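You operate a simulated robot arm through the tools that you are given. There is no shell and no other tool. Be economical: measure what you need, move in short steps, check, and stop when the job is done.

Carry out the task below with a simulated two-armed robot. There is one attempt and no reset: what you move stays moved.

TASK
Fetch the marked grey housing and set it on the bottom corner wall shelf. Fetch the red fuse from the top of the green-topped table and stand it on top of the closed purple housing there. Put the long orange block on the top of the loading table away on the small grey shelf on the rail. Fetch the short pink housing and set it on top of the checked plate. Take the long orange housing and put it in the large grey bin. Take the yellow pad and put it on the lower shelf of the loading table. Push the grey flap shut. The order is free. Set down upright: red fuse, long orange block.

The check looks at the end state, three seconds after you hand in, the way a careful person would. Anything else that was tipped, shoved, dropped, spilled or broken makes it a failure.

THE ROBOT
Two 7-joint arms with two-finger grippers on one trunk, on a base that drives. Base frame: it is fixed to the floor where the robot stands at the start and does not move with it; the origin is under the middle of the robot, x ahead of it, y to its left, z up. Lengths are in mm, angles in degrees, forces in N, time in s.
The left shoulder is at the start at [132, 216, 1038], the right one opposite. With the tool pointing down near the work surface each hand reaches from about 100 to 660 mm from the robot's upright axis, wherever it stands, measured 20 degrees to its own side. Places, roughly: bottom corner wall shelf [1100, 2400, 100]; checked plate (15x11x4 cm) [-300, -1600, 900]; closed purple housing [750, 250, 1000]; grey flap [-6500, -3400, 1200]; large grey bin (22x26x10 cm) [-3600, 2300, 300]; long orange block (4x10x5 cm) [-1500, 700, 900]; long orange housing [-1750, 1000, 1000]; lower shelf of the loading table [-1700, 1000, 300]; marked grey housing [500, 0, 1000]; red fuse [750, 0, 1000]; short pink housing [-1750, 1000, 1000]; small grey shelf on the rail (15x29 cm) [-4380, 600, 820]; yellow pad (4x4x4 cm) [-1700, 1000, 900]. Payload 3.18 kg a hand.
The tool frame of a hand sits at the grasp point between the pads (the TCP): z along the fingers, y along the line on which they close. The tips reach 30 mm beyond it. Largest opening 144 mm; the body of the gripper starts 103 mm behind the TCP.
Orientation is that of the tool frame in the base frame, as a unit quaternion [w, x, y, z]. With the fingers straight down and closing along the base's y, the tool's x points along the base's -x, its y along +y and its z along -z.

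THE INTERFACE
- The arms move only by the tool send_rows. It takes "left_increments", "right_increments" or both (then of equal length, played together; a hand with none holds still); each is text: rows parted by semicolons, each of 7 numbers parted by spaces: the shift along the tool's x, y, z in mm, then the turn, a rotation vector about the tool's x, y, z in degrees, then the finger opening in mm, from 0 to 144. In form: dx dy dz rx ry rz grip; .... A call has 1 to 12 rows; each row shifts and turns the commanded pose from where the row before left it, along the tool's axes as they then stand. A row lasts 0.2 s, in which the tool goes at most 50 mm and 8.6 degrees; a call with a longer step from one row to the next is refused whole, and so is a gripper value outside its range. Where a pose cannot be reached the arm comes as near as it can. A force on the tool above 40 N (or 10 N above the force at the start of the call, whichever is more), or a blocked arm, ends the call early, and 0.2 s more pass. Each finger halts on what it meets, pressing with about 38 N; the grip force reading is that of the motor and also rises with nothing between the fingers. The clock runs only during rows and for 0.2 s after the last one: add rows that do not move to give the fingers time. It gives the time, the measured TCP pose, the force on the tool (base axes), the opening and the grip force at its end, in the units of the frame above (readings bear some noise), with the torque about the TCP (base axes, N m) and any sound that the robot's microphone picked up.
- Cameras (640 x 400 px; columns grow to the right, rows downward): "scene" is now at [263.7, 16.9, 1248.2]; the picture's right is [0.26, -0.97, 0.00], its down [-0.34, -0.09, -0.94] and it looks along [0.90, 0.24, -0.35] (base axes); focal length 214 px, centre (320, 200). "left" rides on the left gripper at [76, -16, -143] in its tool frame; the picture's right is [0.21, 0.98, 0.00], its down [-0.84, 0.18, -0.51] and it looks along [-0.50, 0.11, 0.86] (tool axes); focal length 218 px, centre (320, 200). "right" rides on the right gripper at [76, 16, -143] in its tool frame; the picture's right is [-0.21, 0.98, 0.00], its down [-0.84, -0.18, -0.51] and it looks along [-0.50, -0.11, 0.86] (tool axes); focal length 218 px, centre (320, 200). There is no depth. A picture from a camera that has moved, and an enlarged one, comes with that camera's place and axes in the base frame and with its lens. The place of the scene camera against the robot may be out by one fixed shift of up to 12 mm in any direction.
- capture(camera): a new picture of that camera. The clock stands still meanwhile.
- raise_lower(by): slides the trunk up (or, below 0, down) by that many mm; the arms and the scene camera ride with it, the base frame stays. It gives what a move gives, with no picture.
- drive_base(legs): drives the robot by 1 to 6 legs, each [ahead, left, turn to the left] in mm, mm and degrees, along the robot's own axes; the way and the turn of a leg run together, so that a leg with both is an arc; at most 1500 mm and 180 degrees a leg. The arms and the cameras ride along, it lands a little off, and it stops where it bumps. It gives what a move gives.
- pan_tilt(pan, tilt): turns the head with the scene camera to pan (to the left, within 80 degrees either way) and tilt (down, from -29 to 69), counted from straight ahead of the robot. It gives what a move gives.
- close_up(camera, box): a new picture of the part [left, top, right, bottom] of that camera's present view, enlarged. The clock stands still meanwhile.
- job_done(): hands the job in; it is judged then, once.

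Work in short steps. Places have to be worked out from the pictures, the camera data and where the tool is seen: move nearer, look again, correct. Check each grasp and each placing, and mend what went wrong. You have 196 turns and 184 pictures in all, those below and enlarged ones among them. Open the grippers and draw the arms clear of the work before you hand the job in, unless the task says otherwise; then end with one line.

The tools are called after "Request:" as a command line: name --argument value ..., lists and objects as JSON in quotes. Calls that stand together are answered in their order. send_rows: Moves the arms, as the interface text tells. Its arguments: {"type":"object","properties":{"left_increments":{"type":"string"},"right_increments":{"type":"string"}},"required":[]} The other tools are called the same way: raise_lower (by) slides the trunk up or down; drive_base (legs) drives the base; pan_tilt (pan, tilt) turns the head that bears the scene camera; capture (camera) takes a picture; close_up (camera, box) takes an enlarged picture of a part of a camera's view; job_done () hands the job in.

At the start:

```text
time_s: 0.0
left_ee_pos: [346.6, 233.7, 1200.2]
left_tool_rot: [0.001, -0.001, 1.0, 0.0]
left_contact_force: [0.0, -0.5, 0.3]
left_torque: [0.04, 0.02, -0.02]
left_width: 144.1
left_gripper_force: 0.0
right_ee_pos: [479.6, -123.5, 1172.7]
right_tool_rot: [0.0, 0.001, 1.0, 0.0]
right_contact_force: [0.9, -0.3, -0.5]
right_torque: [0.01, 0.0, -0.02]
right_width: 143.9
right_gripper_force: 0.2
trunk travel left (down, up): [-125.0, 244.0]
robot x, y, heading: [0.7, -0.9, -0.2]
head pan, tilt: [14.8, 20.6]
```

scene: 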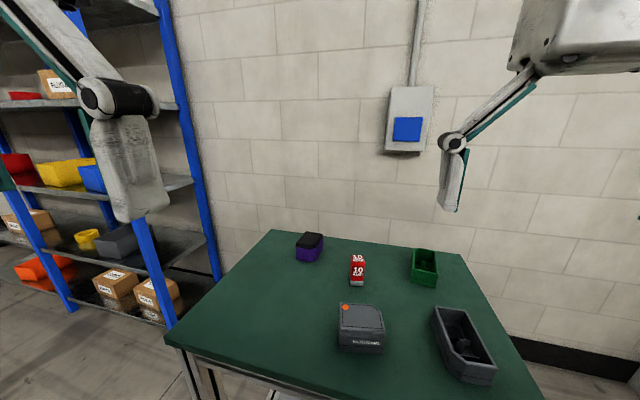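
right: 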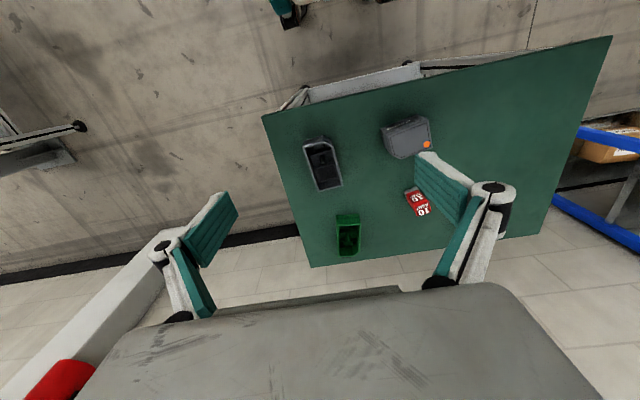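
left: 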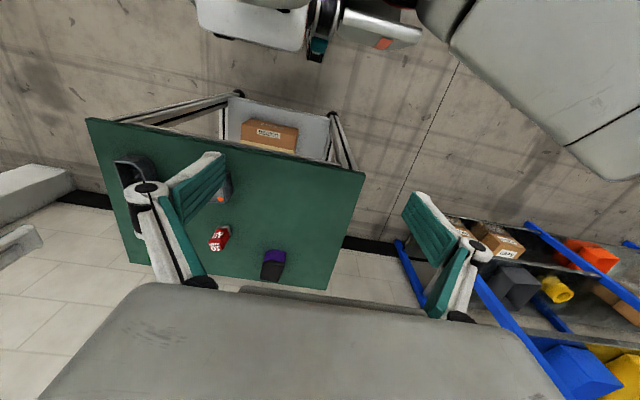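

I start with an enlarged view of the green table to identify the items and measure them.

Request:
close_up --camera "scene" --box '[240, 210, 520, 385]'

Request:
close_up --camera "right" --box '[280, 90, 560, 265]'

Request:
close_up --camera "left" --box '[80, 120, 368, 300]'

```text
2.29 times, centred on (380, 298) of scene
camera zoom: at [263.7, 16.9, 1248.2], right [0.26, -0.97, 0.0], down [-0.34, -0.09, -0.94], along [0.9, 0.24, -0.35], focal length 490 px, centre (183, -23)
```

zoom: 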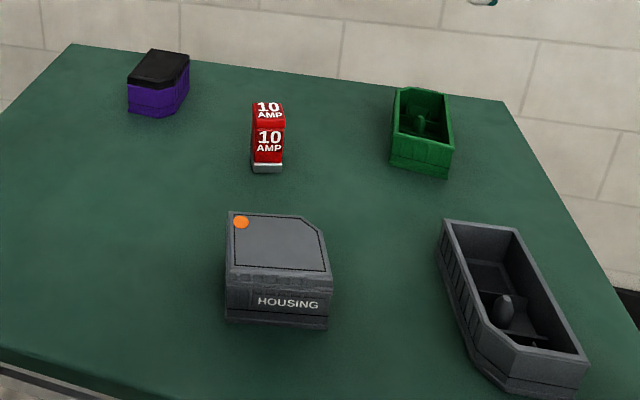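

```text
2.29 times, centred on (420, 178) of right
camera zoom: at [402.8, -108.3, 1316.1], right [0.21, 0.98, 0.0], down [0.84, -0.18, 0.51], along [0.5, -0.11, -0.86], focal length 499 px, centre (91, 251)
```

zoom: 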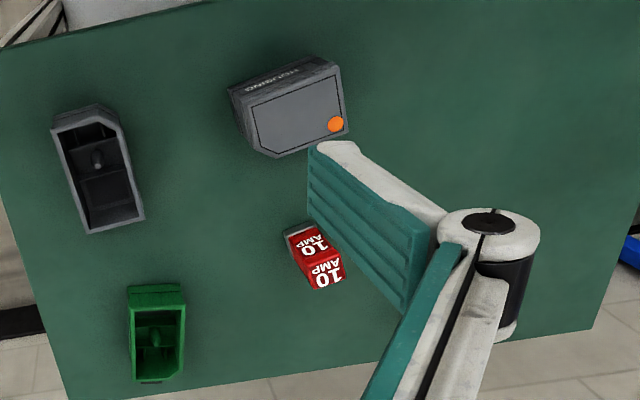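

```text
2.22 times, centred on (224, 210) of left
camera zoom: at [270.2, 217.3, 1343.7], right [-0.21, 0.98, 0.0], down [0.84, 0.18, 0.51], along [0.5, 0.1, -0.86], focal length 485 px, centre (533, 178)
```

zoom: 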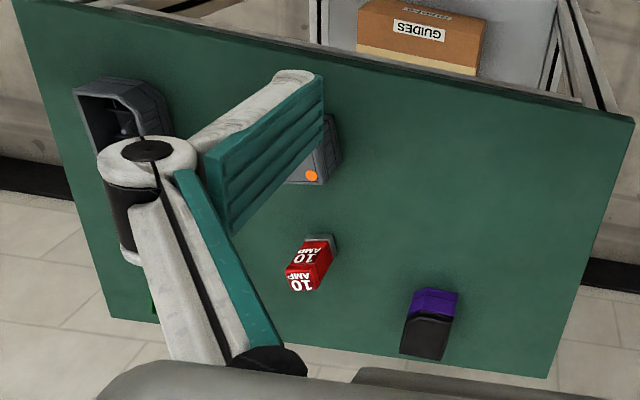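

The table top is at about z=880, the fuse near (675,38), the purple housing near (721,169) and the marked housing near (540,20). I drive a little closer so the left hand reaches both the fuse and the purple housing.

Request:
drive_base --legs '[[130, 0, 0]]'

Request:
pan_tilt --pan 10 --tilt 40

Request:
capture --camera "scene"

Request:
capture --camera "left"

```text
time_s: 1.3
left_ee_pos: [476.1, 232.7, 1200.5]
left_tool_rot: [0.001, 0.0, 1.0, -0.001]
left_contact_force: [-0.2, -0.7, -0.5]
left_torque: [-0.01, 0.06, -0.03]
left_width: 144.0
left_gripper_force: 0.0
right_ee_pos: [606.5, -125.8, 1174.2]
right_tool_rot: [0.0, 0.0, 1.0, 0.0]
right_contact_force: [-0.1, -0.3, 0.4]
right_torque: [0.0, 0.01, 0.0]
right_width: 144.1
right_gripper_force: 0.1
trunk travel left (down, up): [-125.0, 244.0]
robot x, y, heading: [126.6, 1.3, -0.3]
head pan, tilt: [14.8, 20.6]
```

```text
time_s: 2.1
left_ee_pos: [475.2, 233.5, 1201.1]
left_tool_rot: [0.0, 0.0, 1.0, -0.001]
left_contact_force: [0.0, -1.0, -0.5]
left_torque: [0.02, -0.01, 0.03]
left_width: 143.7
left_gripper_force: 0.1
right_ee_pos: [607.1, -124.2, 1173.6]
right_tool_rot: [0.001, 0.0, 1.0, 0.001]
right_contact_force: [0.7, 0.2, -0.1]
right_torque: [0.03, -0.03, 0.02]
right_width: 144.2
right_gripper_force: 0.1
trunk travel left (down, up): [-125.0, 244.0]
robot x, y, heading: [128.9, 2.2, 0.0]
head pan, tilt: [10.0, 40.0]
```

```text
177 pictures are left
camera scene: at [385.3, 7.6, 1218.0], right [0.17, -0.98, 0.0], down [-0.63, -0.11, -0.77], along [0.76, 0.13, -0.64], focal length 214 px, centre (320, 200)
```

scene: 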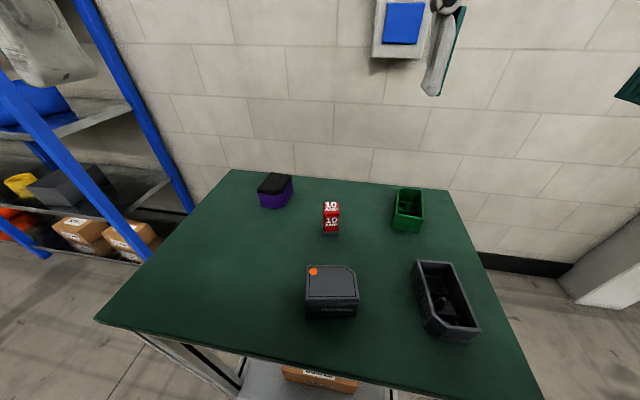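

```text
176 pictures are left
camera left: at [398.0, 217.0, 1343.8], right [-0.21, 0.98, 0.0], down [0.84, 0.18, 0.51], along [0.5, 0.1, -0.86], focal length 218 px, centre (320, 200)
```

left: 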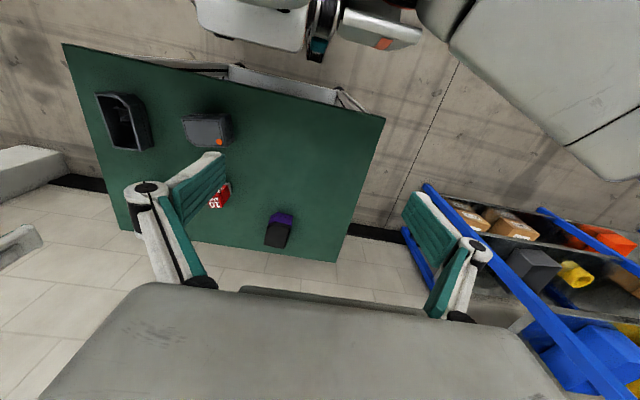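

I move the left hand over the fuse area and the right hand out of the way.

Request:
send_rows --left_increments "-28 -25 16 0 0 0 100;-28 -25 16 0 0 0 80;-28 -25 16 0 0 0 80;-28 -25 16 0 0 0 80;-28 -25 16 0 0 0 80;-28 -25 16 0 0 0 80;-28 -25 16 0 0 0 80;0 0 0 0 0 0 80" --right_increments "15 -25 0 0 0 0 144;15 -25 0 0 0 0 144;15 -25 0 0 0 0 144;15 -25 0 0 0 0 144;15 -25 0 0 0 0 144;15 -25 0 0 0 0 144;0 0 0 0 0 0 144;0 0 0 0 0 0 144"

Request:
capture --camera "left"

Request:
close_up --camera "scene" --box '[240, 150, 480, 300]'

```text
time_s: 3.9
left_ee_pos: [669.7, 58.0, 1090.4]
left_tool_rot: [0.001, 0.001, 1.0, -0.001]
left_contact_force: [0.5, -0.3, -0.1]
left_torque: [-0.01, 0.0, 0.04]
left_width: 80.0
left_gripper_force: 0.1
right_ee_pos: [514.7, -268.4, 1168.2]
right_tool_rot: [0.001, 0.0, 1.0, -0.001]
right_contact_force: [-0.5, 0.9, 0.0]
right_torque: [0.01, 0.0, 0.01]
right_width: 143.8
right_gripper_force: 0.1
right hand out of reach, approached as far as the arm can: row 6
trunk travel left (down, up): [-125.0, 244.0]
robot x, y, heading: [126.5, -2.7, -0.1]
head pan, tilt: [10.0, 40.0]
```

```text
175 pictures are left
camera left: at [592.1, 42.1, 1232.8], right [-0.21, 0.98, 0.0], down [0.84, 0.18, 0.51], along [0.5, 0.1, -0.86], focal length 218 px, centre (320, 200)
```

left: 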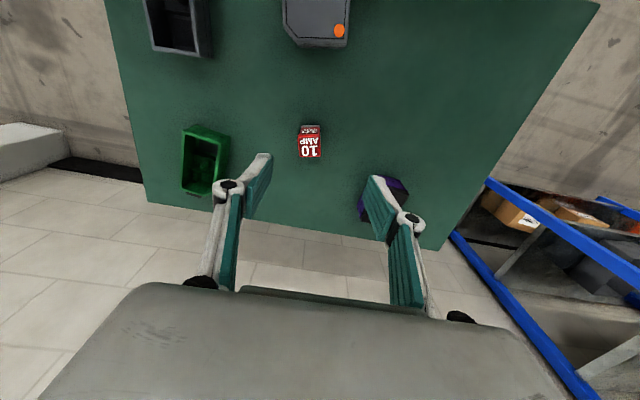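

```text
2.67 times, centred on (360, 225) of scene
camera zoom: at [384.7, 7.9, 1218.2], right [0.17, -0.98, 0.0], down [-0.63, -0.11, -0.77], along [0.75, 0.13, -0.64], focal length 572 px, centre (213, 133)
```

zoom: 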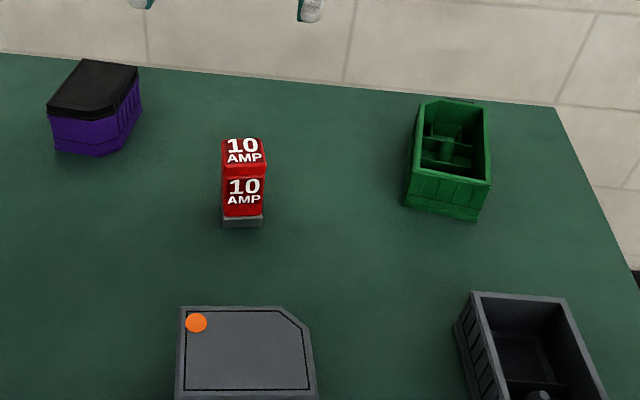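

The fuse stands upright at about x=683, y=45, roughly 30×30 mm, with its top at z≈938. I line up above it and check.

Request:
send_rows --left_increments "-5 -4 30 0 0 0 80;-5 -5 30 0 0 0 80;-4 -4 30 0 0 0 80;0 0 0 0 0 0 80"

Request:
capture --camera "left"

Request:
close_up --camera "scene" --box '[240, 120, 480, 270]'

```text
time_s: 4.9
left_ee_pos: [683.5, 44.1, 998.2]
left_tool_rot: [0.0, 0.0, 1.0, 0.0]
left_contact_force: [0.7, 0.4, 0.7]
left_torque: [0.0, 0.0, -0.02]
left_width: 80.1
left_gripper_force: 0.0
right_ee_pos: [515.6, -269.0, 1168.5]
right_tool_rot: [0.001, 0.001, 1.0, 0.001]
right_contact_force: [0.0, -0.2, -0.1]
right_torque: [0.0, -0.05, -0.02]
right_width: 143.9
right_gripper_force: 0.1
trunk travel left (down, up): [-125.0, 244.0]
robot x, y, heading: [126.2, 0.6, -0.1]
head pan, tilt: [10.0, 40.0]
```

```text
173 pictures are left
camera left: at [606.1, 28.0, 1141.5], right [-0.21, 0.98, 0.0], down [0.84, 0.18, 0.51], along [0.5, 0.1, -0.86], focal length 218 px, centre (320, 200)
```

left: 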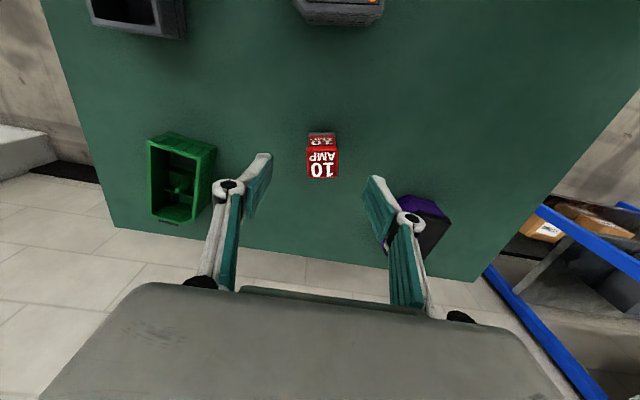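

```text
2.67 times, centred on (360, 195) of scene
camera zoom: at [384.9, 7.5, 1218.1], right [0.17, -0.98, 0.0], down [-0.63, -0.11, -0.77], along [0.75, 0.13, -0.64], focal length 572 px, centre (213, 213)
```

zoom: 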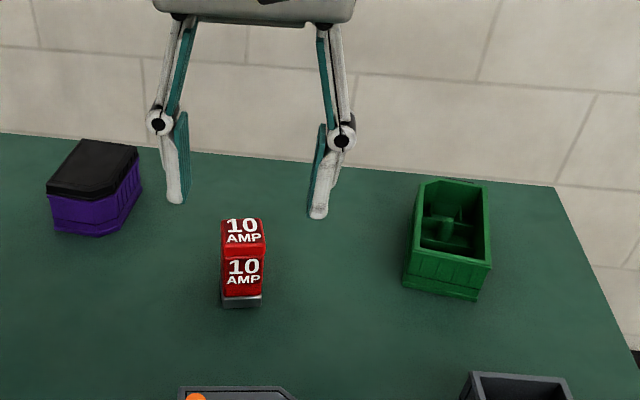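

The fuse is centred between the fingers. I go down to z≈922 and close.

Request:
send_rows --left_increments "0 0 30 0 0 0 80;0 0 30 0 0 0 80;0 1 16 0 0 0 70;0 0 0 0 0 0 40;0 0 0 0 0 0 20;0 0 0 0 0 0 20;0 0 0 0 0 0 20"

Request:
close_up --camera "scene" --box '[240, 120, 480, 270]'

```text
time_s: 6.5
left_ee_pos: [685.5, 46.0, 921.0]
left_tool_rot: [0.001, 0.0, 1.0, -0.001]
left_contact_force: [-0.3, -0.1, 0.4]
left_torque: [0.01, 0.04, 0.0]
left_width: 29.2
left_gripper_force: 37.5
right_ee_pos: [515.6, -269.1, 1167.6]
right_tool_rot: [0.0, 0.001, 1.0, 0.0]
right_contact_force: [-0.1, 0.5, 0.6]
right_torque: [-0.01, -0.02, 0.01]
right_width: 144.1
right_gripper_force: 0.0
trunk travel left (down, up): [-125.0, 244.0]
robot x, y, heading: [129.7, -3.3, 0.0]
head pan, tilt: [10.0, 40.0]
```

```text
2.67 times, centred on (360, 195) of scene
camera zoom: at [385.5, 7.5, 1217.8], right [0.17, -0.98, 0.0], down [-0.63, -0.11, -0.77], along [0.75, 0.13, -0.64], focal length 572 px, centre (213, 213)
```

zoom: 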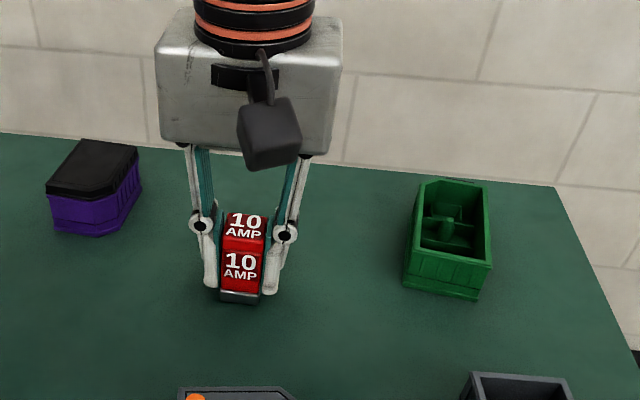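

Grasped at 29 mm. I lift, shift partway toward the purple housing and look at it.

Request:
send_rows --left_increments "0 0 -30 0 0 0 20;0 0 -40 0 0 0 20;0 0 -40 0 0 0 20;0 40 -10 0 0 0 20;0 40 0 0 0 0 20;0 0 0 0 0 0 20"

Request:
capture --camera "left"

Request:
close_up --camera "scene" --box '[220, 140, 340, 215]'

```text
time_s: 7.9
left_ee_pos: [687.4, 124.6, 1044.1]
left_tool_rot: [0.0, 0.0, 1.0, -0.002]
left_contact_force: [-0.3, -0.1, -0.9]
left_torque: [0.03, 0.0, 0.02]
left_width: 29.2
left_gripper_force: 38.6
right_ee_pos: [516.0, -269.7, 1168.1]
right_tool_rot: [0.0, 0.001, 1.0, 0.001]
right_contact_force: [-0.6, 0.4, 0.2]
right_torque: [0.03, 0.01, 0.0]
right_width: 144.3
right_gripper_force: 0.2
trunk travel left (down, up): [-125.0, 244.0]
robot x, y, heading: [125.8, -0.1, 0.0]
head pan, tilt: [10.0, 40.0]
```

```text
170 pictures are left
camera left: at [609.8, 108.4, 1186.9], right [-0.21, 0.98, 0.0], down [0.84, 0.18, 0.51], along [0.5, 0.1, -0.86], focal length 218 px, centre (320, 200)
```

left: 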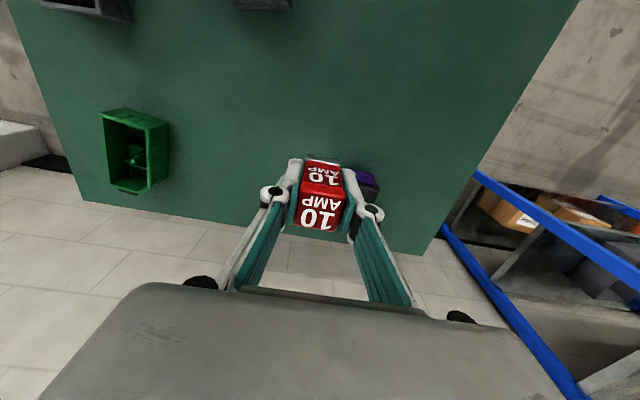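

```text
5.33 times, centred on (280, 178) of scene
camera zoom: at [385.6, 7.2, 1217.8], right [0.17, -0.98, 0.0], down [-0.63, -0.11, -0.77], along [0.75, 0.13, -0.64], focal length 1144 px, centre (533, 320)
```

zoom: 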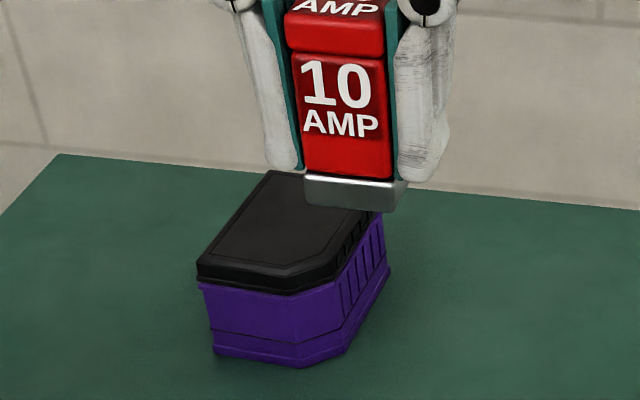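

The purple lid spans about x 726–799, y 157–211, with its top around z≈936. I move over its centre and look from the scene camera.

Request:
send_rows --left_increments "-25 20 0 0 0 0 20;-25 20 0 0 0 0 20;-24 19 0 0 0 0 20;0 0 20 0 0 0 20;0 0 15 0 0 0 20;0 0 0 0 0 0 20"

Request:
close_up --camera "scene" --box '[220, 130, 340, 205]'

Request:
capture --camera "left"

```text
time_s: 9.3
left_ee_pos: [760.4, 185.2, 1006.7]
left_tool_rot: [0.0, 0.0, 1.0, -0.001]
left_contact_force: [-1.1, -0.2, -0.9]
left_torque: [-0.03, 0.0, 0.0]
left_width: 29.0
left_gripper_force: 37.6
right_ee_pos: [515.9, -269.5, 1166.5]
right_tool_rot: [0.001, 0.0, 1.0, -0.001]
right_contact_force: [-0.1, 0.1, -0.1]
right_torque: [0.01, -0.03, 0.04]
right_width: 144.0
right_gripper_force: 0.0
trunk travel left (down, up): [-125.0, 244.0]
robot x, y, heading: [125.0, 0.1, 0.0]
head pan, tilt: [10.0, 40.0]
```

```text
5.33 times, centred on (280, 168) of scene
camera zoom: at [385.3, 7.5, 1218.0], right [0.17, -0.98, 0.0], down [-0.63, -0.11, -0.77], along [0.75, 0.13, -0.64], focal length 1144 px, centre (533, 373)
```

zoom: 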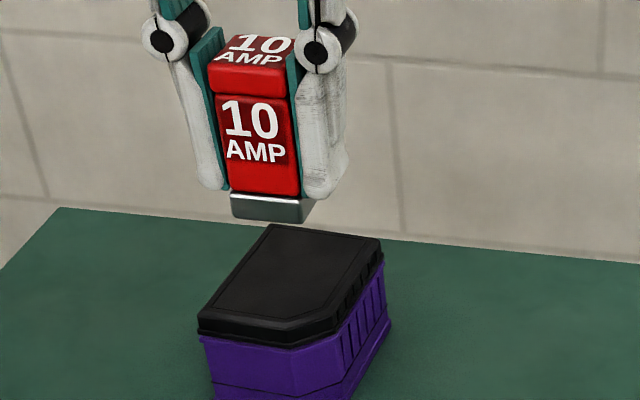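

```text
167 pictures are left
camera left: at [682.3, 169.2, 1150.2], right [-0.21, 0.98, 0.0], down [0.84, 0.18, 0.51], along [0.5, 0.1, -0.86], focal length 218 px, centre (320, 200)
```

left: 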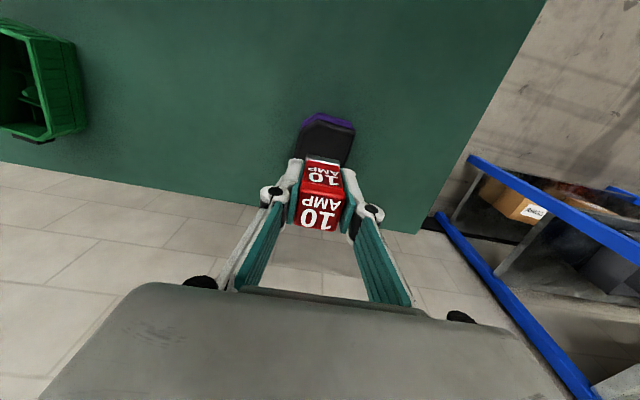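

The alignment is good to a few millimetres. I shift back 4 mm and go down slowly until it touches the lid.

Request:
send_rows --left_increments "4 0 12 0 0 0 20;0 0 8 0 0 0 20;0 0 3 0 0 0 20;0 0 0 0 0 0 20"

Request:
close_up --camera "scene" --box '[220, 130, 340, 205]'

```text
time_s: 10.3
left_ee_pos: [755.2, 184.4, 984.0]
left_tool_rot: [0.0, -0.001, 1.0, 0.0]
left_contact_force: [-0.3, -1.0, -0.8]
left_torque: [0.03, 0.03, 0.01]
left_width: 29.0
left_gripper_force: 38.0
right_ee_pos: [514.7, -268.2, 1167.4]
right_tool_rot: [0.001, 0.001, 1.0, 0.0]
right_contact_force: [0.5, 0.5, -0.3]
right_torque: [-0.01, -0.02, 0.03]
right_width: 143.8
right_gripper_force: 0.1
trunk travel left (down, up): [-125.0, 244.0]
robot x, y, heading: [126.2, 2.1, -0.1]
head pan, tilt: [10.0, 40.0]
```

```text
5.33 times, centred on (280, 168) of scene
camera zoom: at [385.5, 7.6, 1217.8], right [0.17, -0.98, 0.0], down [-0.63, -0.11, -0.77], along [0.75, 0.13, -0.64], focal length 1144 px, centre (533, 373)
```

zoom: 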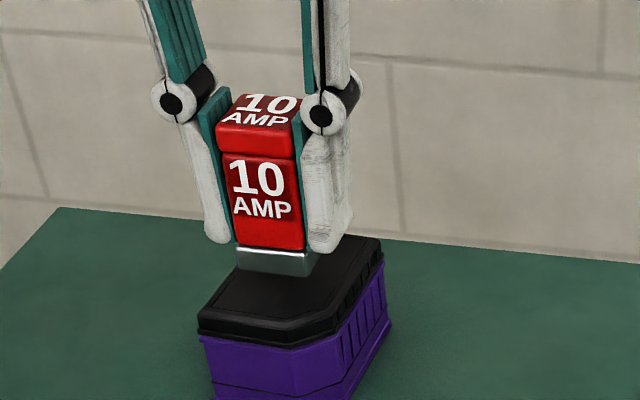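

It is still a few millimetres above the lid. I lower in 2 mm steps until there is contact.

Request:
send_rows --left_increments "0 -3 2 0 0 0 20;0 0 2 0 0 0 20;0 0 2 0 0 0 20;0 0 0 0 0 0 20"

Request:
close_up --camera "scene" --box '[220, 130, 340, 205]'

```text
time_s: 11.3
left_ee_pos: [756.0, 182.7, 978.6]
left_tool_rot: [0.0, 0.0, 1.0, -0.001]
left_contact_force: [0.6, 1.4, -0.6]
left_torque: [0.03, -0.02, 0.02]
left_width: 29.2
left_gripper_force: 37.9
right_ee_pos: [516.2, -268.5, 1167.2]
right_tool_rot: [0.0, 0.001, 1.0, 0.001]
right_contact_force: [-1.1, -0.2, -0.4]
right_torque: [0.0, -0.03, -0.01]
right_width: 144.2
right_gripper_force: 0.0
trunk travel left (down, up): [-125.0, 244.0]
robot x, y, heading: [130.6, 1.9, -0.1]
head pan, tilt: [10.0, 40.0]
```

```text
5.33 times, centred on (280, 168) of scene
camera zoom: at [385.5, 7.6, 1217.8], right [0.17, -0.98, 0.0], down [-0.63, -0.11, -0.77], along [0.75, 0.13, -0.64], focal length 1144 px, centre (533, 373)
```

zoom: 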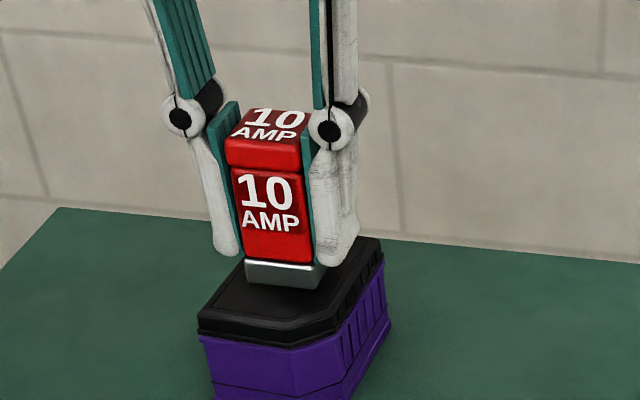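

No contact yet; I continue downward.

Request:
send_rows --left_increments "0 0 1.5 0 0 0 20;0 0 1.5 0 0 0 20;0 0 0 0 0 0 20"

```text
time_s: 12.1
left_ee_pos: [754.9, 182.1, 976.1]
left_tool_rot: [0.0, 0.0, 1.0, -0.001]
left_contact_force: [0.3, 0.1, -1.1]
left_torque: [0.02, -0.01, 0.03]
left_width: 29.1
left_gripper_force: 37.8
right_ee_pos: [516.1, -269.8, 1167.4]
right_tool_rot: [0.0, 0.001, 1.0, 0.0]
right_contact_force: [0.1, -0.3, 0.5]
right_torque: [0.01, -0.03, 0.0]
right_width: 143.9
right_gripper_force: 0.1
trunk travel left (down, up): [-125.0, 244.0]
robot x, y, heading: [126.7, 1.6, -0.4]
head pan, tilt: [10.0, 40.0]
```

Still free; I go lower.

Request:
send_rows --left_increments "0 0 1.5 0 0 0 20;0 0 1.5 0 0 0 20;0 0 0 0 0 0 20"

Request:
close_up --camera "scene" --box '[250, 150, 330, 200]'

```text
time_s: 12.9
left_ee_pos: [754.5, 182.5, 972.8]
left_tool_rot: [0.0, 0.0, 1.0, -0.001]
left_contact_force: [0.9, -0.9, 0.1]
left_torque: [-0.04, -0.03, 0.01]
left_width: 29.3
left_gripper_force: 38.2
right_ee_pos: [515.3, -269.4, 1169.2]
right_tool_rot: [0.0, 0.001, 1.0, -0.001]
right_contact_force: [-0.3, 0.7, 0.1]
right_torque: [0.01, 0.0, 0.01]
right_width: 144.0
right_gripper_force: 0.1
trunk travel left (down, up): [-125.0, 244.0]
robot x, y, heading: [131.1, -1.7, 0.1]
head pan, tilt: [10.0, 40.0]
```

```text
8.00 times, centred on (290, 175) of scene
camera zoom: at [385.4, 7.5, 1217.9], right [0.17, -0.98, 0.0], down [-0.63, -0.11, -0.77], along [0.75, 0.13, -0.64], focal length 1716 px, centre (560, 400)
```

zoom: 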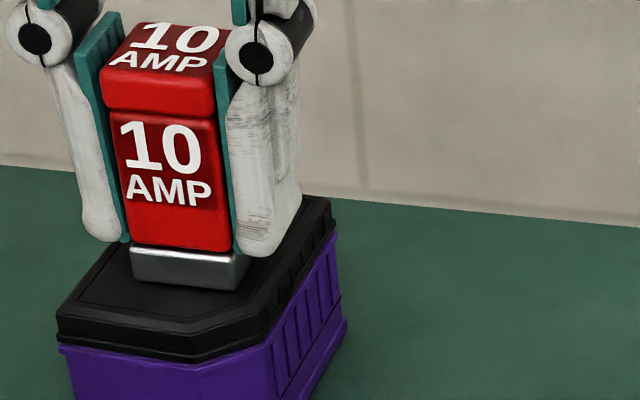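

It looks within a few millimetres of the lid. I nudge 4 mm back toward the centre and keep lowering.

Request:
send_rows --left_increments "-4 0 1 0 0 0 20;0 0 1.5 0 0 0 20;0 0 1.5 0 0 0 20;0 0 0 0 0 0 20"

Request:
close_up --camera "scene" --box '[250, 150, 330, 200]'

```text
time_s: 13.9
left_ee_pos: [757.2, 181.8, 972.5]
left_tool_rot: [0.003, 0.0, 1.0, -0.001]
left_contact_force: [-0.8, 3.0, 19.8]
left_torque: [-0.06, -0.02, -0.02]
left_width: 29.0
left_gripper_force: 38.2
right_ee_pos: [515.6, -269.9, 1169.4]
right_tool_rot: [0.002, 0.001, 1.0, 0.001]
right_contact_force: [0.4, 0.5, -0.3]
right_torque: [0.01, 0.01, 0.01]
right_width: 143.9
right_gripper_force: 0.0
trunk travel left (down, up): [-125.0, 244.0]
robot x, y, heading: [124.7, -2.8, -0.1]
head pan, tilt: [10.0, 40.0]
```

```text
8.00 times, centred on (290, 175) of scene
camera zoom: at [383.5, 7.4, 1218.7], right [0.17, -0.98, 0.0], down [-0.63, -0.11, -0.77], along [0.76, 0.13, -0.64], focal length 1716 px, centre (560, 400)
```

zoom: 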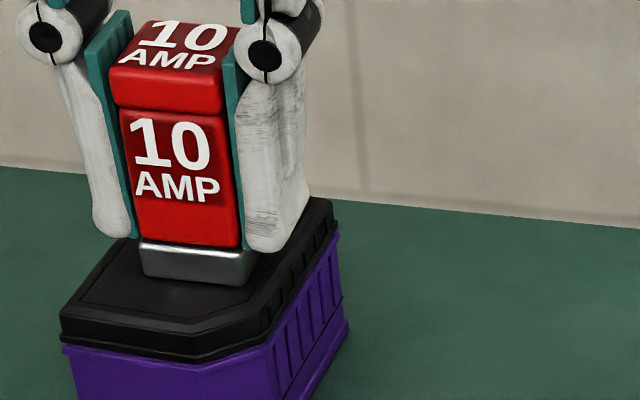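

Contact at 20 N. I ease the force, release and withdraw upward.

Request:
send_rows --left_increments "0 0 -2.5 0 0 0 20;0 0 0 0 0 0 24;0 0 0 0 0 0 32;0 0 0 0 0 0 45;0 0 0 0 0 0 60;0 0 -30 0 0 0 60;0 0 -40 0 0 0 60;0 0 -40 0 0 0 60;0 0 0 0 0 0 60"

Request:
close_up --camera "scene" --box '[240, 130, 340, 205]'

Request:
close_up --camera "left" --box '[220, 80, 420, 205]'

```text
time_s: 15.9
left_ee_pos: [761.1, 183.6, 1071.5]
left_tool_rot: [0.0, -0.001, 1.0, -0.003]
left_contact_force: [0.7, -0.1, 0.7]
left_torque: [0.02, 0.03, 0.01]
left_width: 60.0
left_gripper_force: 0.1
left hand out of reach, approached as far as the arm can: row 8
right_ee_pos: [516.3, -269.0, 1165.9]
right_tool_rot: [-0.001, 0.001, 1.0, 0.001]
right_contact_force: [0.3, -1.2, 0.1]
right_torque: [-0.01, 0.0, 0.01]
right_width: 144.2
right_gripper_force: 0.0
trunk travel left (down, up): [-125.0, 244.0]
robot x, y, heading: [124.8, -1.0, 0.3]
head pan, tilt: [10.0, 40.0]
```

```text
5.33 times, centred on (290, 168) of scene
camera zoom: at [386.5, 7.9, 1217.3], right [0.17, -0.98, 0.0], down [-0.63, -0.11, -0.77], along [0.75, 0.13, -0.64], focal length 1144 px, centre (480, 373)
```

zoom: 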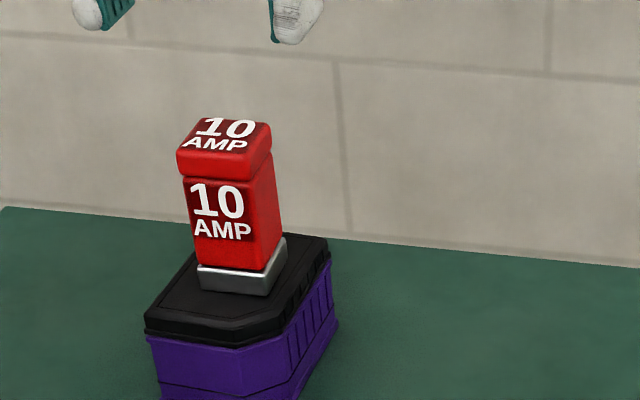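

```text
3.20 times, centred on (320, 142) of left
camera zoom: at [683.5, 167.8, 1214.1], right [-0.21, 0.98, 0.0], down [0.84, 0.18, 0.51], along [0.5, 0.1, -0.86], focal length 698 px, centre (320, 384)
```

zoom: 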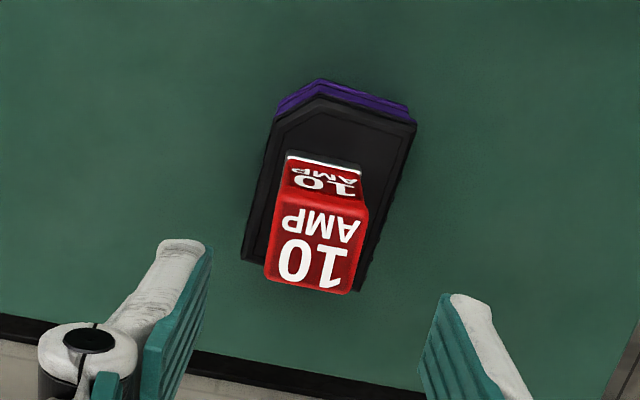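

The fuse stands centred on the lid. I draw the left hand back and look left toward the wall shelf.

Request:
send_rows --left_increments "40 0 -10 0 0 0 100;40 0 -20 0 0 0 100;40 10 -20 0 0 0 100;40 10 -20 0 0 0 100;40 10 0 0 0 0 100;0 0 0 0 0 0 100"

Request:
pan_tilt --pan 70 --tilt 25

Request:
capture --camera "scene"

```text
time_s: 17.3
left_ee_pos: [561.1, 212.4, 1142.5]
left_tool_rot: [-0.001, 0.0, 1.0, -0.001]
left_contact_force: [0.5, -0.9, -0.1]
left_torque: [0.03, -0.02, -0.02]
left_width: 100.1
left_gripper_force: 0.0
right_ee_pos: [515.6, -269.2, 1168.1]
right_tool_rot: [0.0, 0.0, 1.0, 0.002]
right_contact_force: [0.2, -0.6, 0.4]
right_torque: [0.01, 0.02, 0.01]
right_width: 143.8
right_gripper_force: 0.2
trunk travel left (down, up): [-125.0, 244.0]
robot x, y, heading: [129.2, 1.1, -0.4]
head pan, tilt: [10.0, 40.0]
```

```text
time_s: 18.6
left_ee_pos: [561.0, 213.7, 1143.2]
left_tool_rot: [0.0, 0.0, 1.0, -0.001]
left_contact_force: [-0.2, 0.2, 0.4]
left_torque: [0.0, -0.03, 0.04]
left_width: 99.8
left_gripper_force: 0.1
right_ee_pos: [515.5, -268.1, 1168.0]
right_tool_rot: [0.0, 0.001, 1.0, -0.001]
right_contact_force: [0.7, 0.3, 0.5]
right_torque: [0.01, 0.01, 0.0]
right_width: 144.2
right_gripper_force: 0.0
trunk travel left (down, up): [-125.0, 244.0]
robot x, y, heading: [129.9, -3.0, -0.1]
head pan, tilt: [70.0, 25.0]
```

```text
160 pictures are left
camera scene: at [333.4, 79.4, 1241.1], right [0.94, -0.34, 0.0], down [-0.15, -0.4, -0.91], along [0.31, 0.85, -0.42], focal length 214 px, centre (320, 200)
```

scene: 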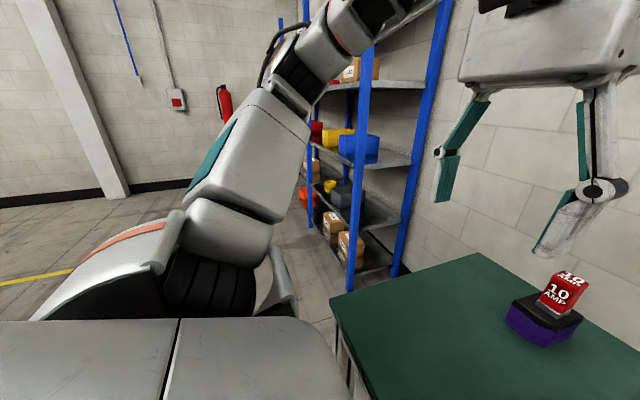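

Before picking the marked housing I want to see the target shelf so I can choose the grasp tilt. I back off, turn left and look.

Request:
drive_base --legs '[[-200, 0, 0], [0, 0, 65]]'

Request:
pan_tilt --pan 0 --tilt 15

Request:
capture --camera "scene"

```text
time_s: 23.1
left_ee_pos: [-90.4, 481.7, 1142.9]
left_tool_rot: [0.001, -0.545, 0.838, -0.001]
left_contact_force: [-0.3, 0.7, -0.4]
left_torque: [-0.02, -0.01, -0.01]
left_width: 99.9
left_gripper_force: 0.0
right_ee_pos: [331.5, 244.8, 1167.1]
right_tool_rot: [0.0, -0.544, 0.839, 0.0]
right_contact_force: [-0.5, -0.1, 0.3]
right_torque: [-0.03, -0.02, 0.0]
right_width: 144.3
right_gripper_force: 0.0
trunk travel left (down, up): [-125.0, 244.0]
robot x, y, heading: [-67.5, 0.9, 65.9]
head pan, tilt: [70.0, 25.0]
```

```text
time_s: 24.5
left_ee_pos: [-88.7, 481.4, 1143.1]
left_tool_rot: [0.001, -0.545, 0.839, -0.002]
left_contact_force: [-0.6, 0.8, 0.9]
left_torque: [0.01, 0.0, -0.01]
left_width: 99.7
left_gripper_force: 0.0
right_ee_pos: [331.7, 245.3, 1168.0]
right_tool_rot: [-0.001, -0.544, 0.839, 0.0]
right_contact_force: [1.0, -0.6, 0.5]
right_torque: [0.0, -0.03, -0.03]
right_width: 144.2
right_gripper_force: 0.0
trunk travel left (down, up): [-125.0, 244.0]
robot x, y, heading: [-68.4, 1.2, 65.9]
head pan, tilt: [0.0, 15.0]
```

```text
159 pictures are left
camera scene: at [39.2, 234.3, 1257.4], right [0.91, -0.41, 0.0], down [-0.11, -0.24, -0.97], along [0.39, 0.88, -0.26], focal length 214 px, centre (320, 200)
```

scene: 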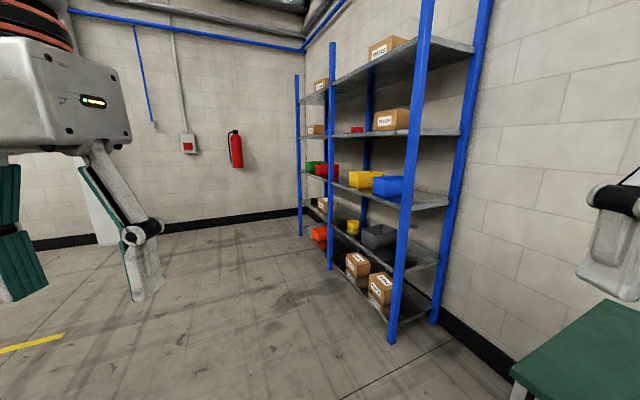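

The rack has two bays; the far bay (y≈1970–2870, front x≈915) matches the corner shelf. I zoom in on it.

Request:
close_up --camera "scene" --box '[280, 150, 440, 310]'

```text
2.50 times, centred on (360, 230) of scene
camera zoom: at [39.2, 234.3, 1257.4], right [0.91, -0.41, 0.0], down [-0.11, -0.24, -0.97], along [0.39, 0.88, -0.26], focal length 536 px, centre (220, 125)
```

zoom: 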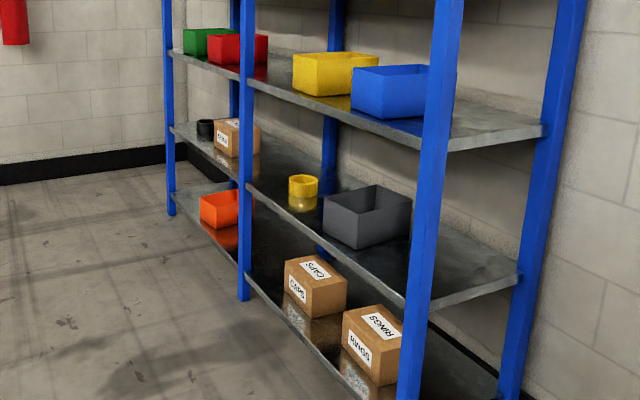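

The bottom shelf is at z≈95–100 with the next one at about 480, so a tool pitched 45° forward suits both the grasp and the placing. I turn back to the table.

Request:
drive_base --legs '[[0, 0, -65.9]]'

Request:
pan_tilt --pan 0 --tilt 30

Request:
send_rows --right_increments "-5 30 0 0 0 0 120;-5 40 0 0 0 0 120;-5 40 0 0 0 0 120;-5 40 0 0 0 0 120;0 40 0 0 0 0 120;0 40 0 0 0 0 120;0 40 0 0 0 0 120;0 22 0 0 0 0 120;0 0 0 0 0 0 120" --left_increments "0 20 0 0 0 0 100;0 20 0 0 0 0 100;0 20 0 0 0 0 100;0 20 0 0 0 0 100;0 20 0 0 0 0 100;0 0 0 0 0 0 100;0 0 0 0 0 0 100;0 0 0 0 0 0 100;0 0 0 0 0 0 100"

Request:
capture --camera "right"

Request:
capture --camera "scene"

```text
time_s: 27.8
left_ee_pos: [363.3, 205.6, 1142.6]
left_tool_rot: [0.0, 0.007, 1.0, -0.002]
left_contact_force: [0.5, -0.7, 0.2]
left_torque: [0.0, -0.01, 0.02]
left_width: 99.9
left_gripper_force: 0.1
right_ee_pos: [312.9, -274.3, 1167.3]
right_tool_rot: [0.0, 0.008, 1.0, 0.001]
right_contact_force: [-0.9, -0.2, 0.1]
right_torque: [-0.03, -0.02, -0.01]
right_width: 144.0
right_gripper_force: 0.0
trunk travel left (down, up): [-125.0, 244.0]
robot x, y, heading: [-73.6, -1.2, -1.0]
head pan, tilt: [0.0, 15.0]
```

```text
time_s: 28.6
left_ee_pos: [364.5, 205.9, 1143.2]
left_tool_rot: [0.0, 0.007, 1.0, -0.001]
left_contact_force: [0.1, 1.1, 0.4]
left_torque: [0.03, -0.03, -0.02]
left_width: 99.6
left_gripper_force: 0.1
right_ee_pos: [312.7, -274.8, 1167.4]
right_tool_rot: [0.001, 0.008, 1.0, 0.0]
right_contact_force: [-0.2, -0.5, 0.1]
right_torque: [0.03, 0.0, 0.03]
right_width: 143.9
right_gripper_force: 0.0
trunk travel left (down, up): [-125.0, 244.0]
robot x, y, heading: [-69.3, -3.9, -0.9]
head pan, tilt: [0.0, 30.0]
```

```text
time_s: 30.6
left_ee_pos: [359.6, 288.0, 1127.8]
left_tool_rot: [0.001, 0.005, 1.0, -0.002]
left_contact_force: [-0.1, -0.1, 0.2]
left_torque: [-0.01, -0.01, -0.01]
left_width: 100.2
left_gripper_force: 0.0
left hand out of reach, approached as far as the arm can: row 4, 5
right_ee_pos: [338.3, 16.8, 1169.1]
right_tool_rot: [0.001, 0.008, 1.0, 0.0]
right_contact_force: [13.7, -8.4, -7.9]
right_torque: [1.18, 1.37, 0.67]
right_width: 120.0
right_gripper_force: 0.0
trunk travel left (down, up): [-125.0, 244.0]
robot x, y, heading: [-71.2, 2.7, -1.1]
head pan, tilt: [0.0, 30.0]
```

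```text
157 pictures are left
camera right: at [260.9, 33.5, 1311.5], right [0.22, 0.97, 0.0], down [0.84, -0.19, 0.51], along [0.5, -0.11, -0.86], focal length 218 px, centre (320, 200)
```

right: 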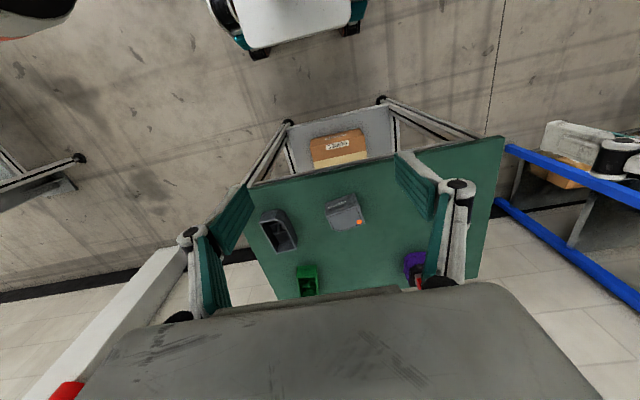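

```text
156 pictures are left
camera scene: at [193.6, -8.6, 1236.2], right [0.01, -1.0, 0.0], down [-0.47, -0.01, -0.88], along [0.88, 0.01, -0.47], focal length 214 px, centre (320, 200)
```

scene: 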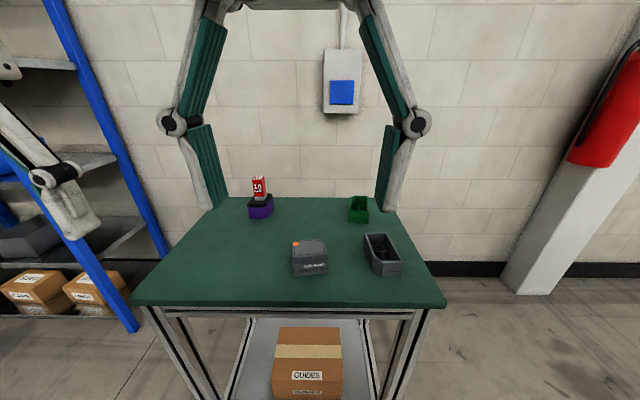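

The right hand reads an unexpected 14 N force, probably its camera or wrist against my head. I move the hand forward, away from the head, and recheck.

Request:
send_rows --right_increments "-30 0 0 0 0 0 120;-30 0 0 0 0 0 120;-30 0 0 0 0 0 120;0 0 0 0 0 0 120"

```text
time_s: 31.6
left_ee_pos: [358.8, 288.5, 1126.7]
left_tool_rot: [0.001, 0.005, 1.0, -0.003]
left_contact_force: [0.3, -0.1, -0.3]
left_torque: [0.0, -0.01, 0.01]
left_width: 100.0
left_gripper_force: 0.1
right_ee_pos: [426.0, 15.7, 1168.4]
right_tool_rot: [0.001, 0.007, 1.0, 0.0]
right_contact_force: [-0.6, -0.4, 0.4]
right_torque: [-0.01, -0.04, -0.02]
right_width: 119.9
right_gripper_force: 0.2
trunk travel left (down, up): [-125.0, 244.0]
robot x, y, heading: [-69.1, 0.5, -1.0]
head pan, tilt: [0.0, 30.0]
```

Clear now. I shift the base 150 mm left so the housing lies on the right hand's own side, then bring the hand over it while pitching forward.

Request:
drive_base --legs '[[0, 150, 1]]'

Request:
send_rows --right_increments "-30 -28 5 0 0 0 120;-30 -28 5 0 0 0 120;-30 -28 5 0 0 0 120;-15 -28 5 0 0 0 120;0 -25 0 0 0 0 120;0 0 0 0 -8 0 120;0 0 0 0 -8 0 120;0 0 0 0 -8 0 120;0 0 0 0 -8 0 120;0 0 0 0 -8 0 120;0 0 0 0 -5 0 120;0 0 0 0 0 0 120"

Request:
capture --camera "right"

Request:
capture --camera "scene"

```text
time_s: 33.5
left_ee_pos: [356.4, 445.6, 1127.5]
left_tool_rot: [0.001, -0.002, 1.0, -0.002]
left_contact_force: [0.2, -1.2, 0.4]
left_torque: [-0.04, -0.03, -0.01]
left_width: 99.8
left_gripper_force: 0.0
right_ee_pos: [426.7, 172.9, 1168.5]
right_tool_rot: [0.0, -0.001, 1.0, -0.001]
right_contact_force: [-0.5, 0.4, 0.1]
right_torque: [-0.01, -0.01, -0.01]
right_width: 120.1
right_gripper_force: 0.1
trunk travel left (down, up): [-125.0, 244.0]
robot x, y, heading: [-64.1, 149.9, 0.3]
head pan, tilt: [0.0, 30.0]
```

```text
time_s: 36.1
left_ee_pos: [355.9, 445.5, 1126.9]
left_tool_rot: [0.002, -0.002, 1.0, -0.002]
left_contact_force: [1.0, 0.7, -0.2]
left_torque: [-0.01, 0.0, -0.01]
left_width: 100.0
left_gripper_force: 0.1
right_ee_pos: [517.0, 73.0, 1154.0]
right_tool_rot: [0.384, 0.0, 0.923, 0.001]
right_contact_force: [-0.2, 0.3, -0.4]
right_torque: [-0.02, -0.03, -0.01]
right_width: 120.1
right_gripper_force: 0.0
right hand out of reach, approached as far as the arm can: row 4, 5
trunk travel left (down, up): [-125.0, 244.0]
robot x, y, heading: [-68.9, 149.8, 0.2]
head pan, tilt: [0.0, 30.0]
```

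```text
155 pictures are left
camera right: at [362.5, 87.9, 1200.8], right [0.15, 0.98, 0.15], down [0.24, -0.18, 0.95], along [0.96, -0.1, -0.26], focal length 218 px, centre (320, 200)
```

right: 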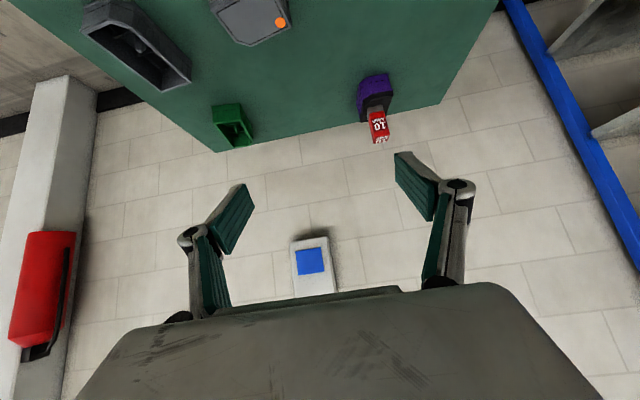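

```text
154 pictures are left
camera scene: at [194.0, 142.7, 1233.1], right [0.0, -1.0, 0.0], down [-0.5, 0.0, -0.87], along [0.87, 0.0, -0.5], focal length 214 px, centre (320, 200)
```

scene: 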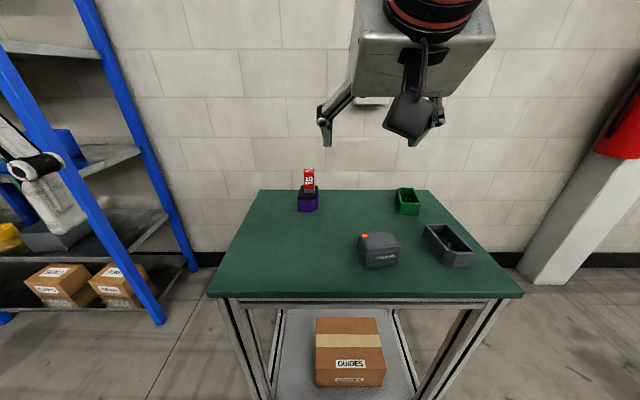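

Pitch is 45° as planned. I move down toward the housing and add about 10° of yaw to match it.

Request:
send_rows --right_increments "19 -11.5 27 0 0 0 120;19 -11.5 27 0 0 0 120;19 -11.5 27 -3.5 0 -3.5 120;19 -11.5 27 -3.5 0 -3.5 120;0 0 0 0 0 0 120"

Request:
capture --camera "right"

Request:
close_up --camera "scene" --box '[290, 160, 450, 285]'

```text
time_s: 37.3
left_ee_pos: [355.2, 446.0, 1127.4]
left_tool_rot: [0.001, -0.003, 1.0, -0.002]
left_contact_force: [-0.7, -0.5, -0.6]
left_torque: [0.02, -0.03, 0.0]
left_width: 100.0
left_gripper_force: 0.1
right_ee_pos: [540.1, 27.9, 1022.7]
right_tool_rot: [0.381, -0.08, 0.92, 0.034]
right_contact_force: [-0.1, 1.2, 0.1]
right_torque: [-0.02, -0.02, 0.01]
right_width: 120.0
right_gripper_force: 0.1
trunk travel left (down, up): [-125.0, 244.0]
robot x, y, heading: [-71.5, 150.3, 0.3]
head pan, tilt: [0.0, 30.0]
```

```text
153 pictures are left
camera right: at [384.1, 16.6, 1070.2], right [-0.03, 0.99, 0.15], down [0.26, -0.14, 0.96], along [0.96, 0.06, -0.26], focal length 218 px, centre (320, 200)
```

right: 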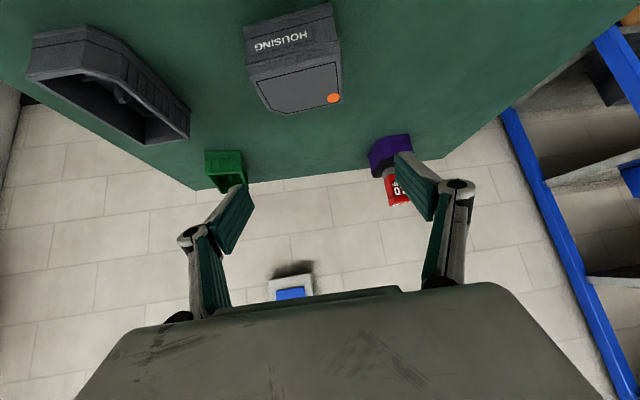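

```text
3.20 times, centred on (370, 222) of scene
camera zoom: at [193.2, 143.1, 1233.5], right [0.0, -1.0, 0.0], down [-0.5, 0.0, -0.87], along [0.87, 0.0, -0.5], focal length 686 px, centre (160, 128)
```

zoom: 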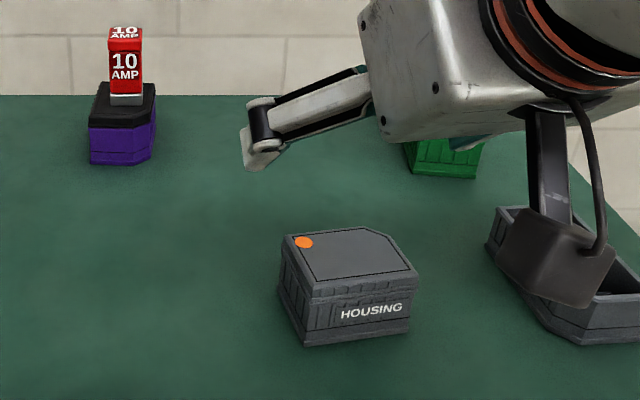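

The housing is centred near (537,24) with yaw ≈10°, matching the tool. I go straight down and close on its sides.

Request:
send_rows --right_increments "20 -0.9 18.5 0 0 0 120;20 -0.9 18.5 0 0 0 120;20 -0.9 18.5 0 0 0 120;19 -0.8 18 0 0 0 120;0 0 0 0 0 0 90;0 0 0 0 0 0 50;0 0 0 0 0 0 50;0 0 0 0 0 0 50"

Request:
close_up --camera "scene" --box '[290, 160, 450, 285]'

Request:
capture --camera "right"

```text
time_s: 39.1
left_ee_pos: [355.9, 444.6, 1126.4]
left_tool_rot: [0.0, -0.002, 1.0, -0.001]
left_contact_force: [-0.3, -0.6, 0.1]
left_torque: [0.01, -0.01, 0.0]
left_width: 99.9
left_gripper_force: 0.1
right_ee_pos: [538.9, 22.1, 915.1]
right_tool_rot: [0.382, -0.081, 0.92, 0.034]
right_contact_force: [-0.6, -0.5, 0.5]
right_torque: [0.02, -0.02, 0.02]
right_width: 71.1
right_gripper_force: 37.7
trunk travel left (down, up): [-125.0, 244.0]
robot x, y, heading: [-72.2, 152.0, 0.1]
head pan, tilt: [0.0, 30.0]
```

```text
3.20 times, centred on (370, 222) of scene
camera zoom: at [193.8, 142.7, 1233.2], right [0.0, -1.0, 0.0], down [-0.5, 0.0, -0.87], along [0.87, 0.0, -0.5], focal length 686 px, centre (160, 128)
```

zoom: 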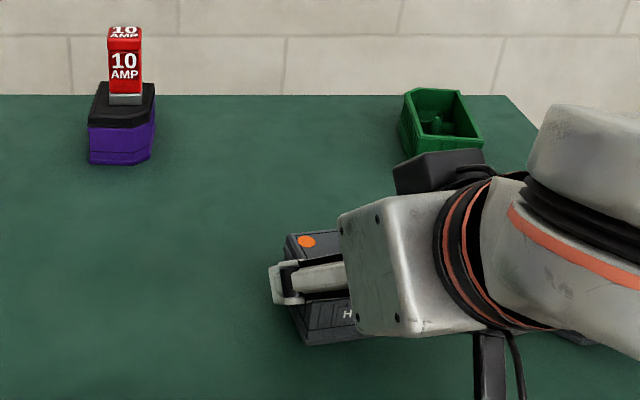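

```text
150 pictures are left
camera right: at [381.9, 11.8, 961.9], right [-0.02, 0.99, 0.15], down [0.26, -0.14, 0.95], along [0.96, 0.06, -0.26], focal length 218 px, centre (320, 200)
```

right: 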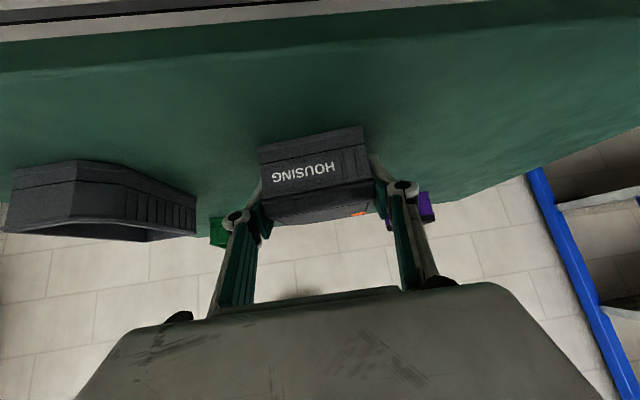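

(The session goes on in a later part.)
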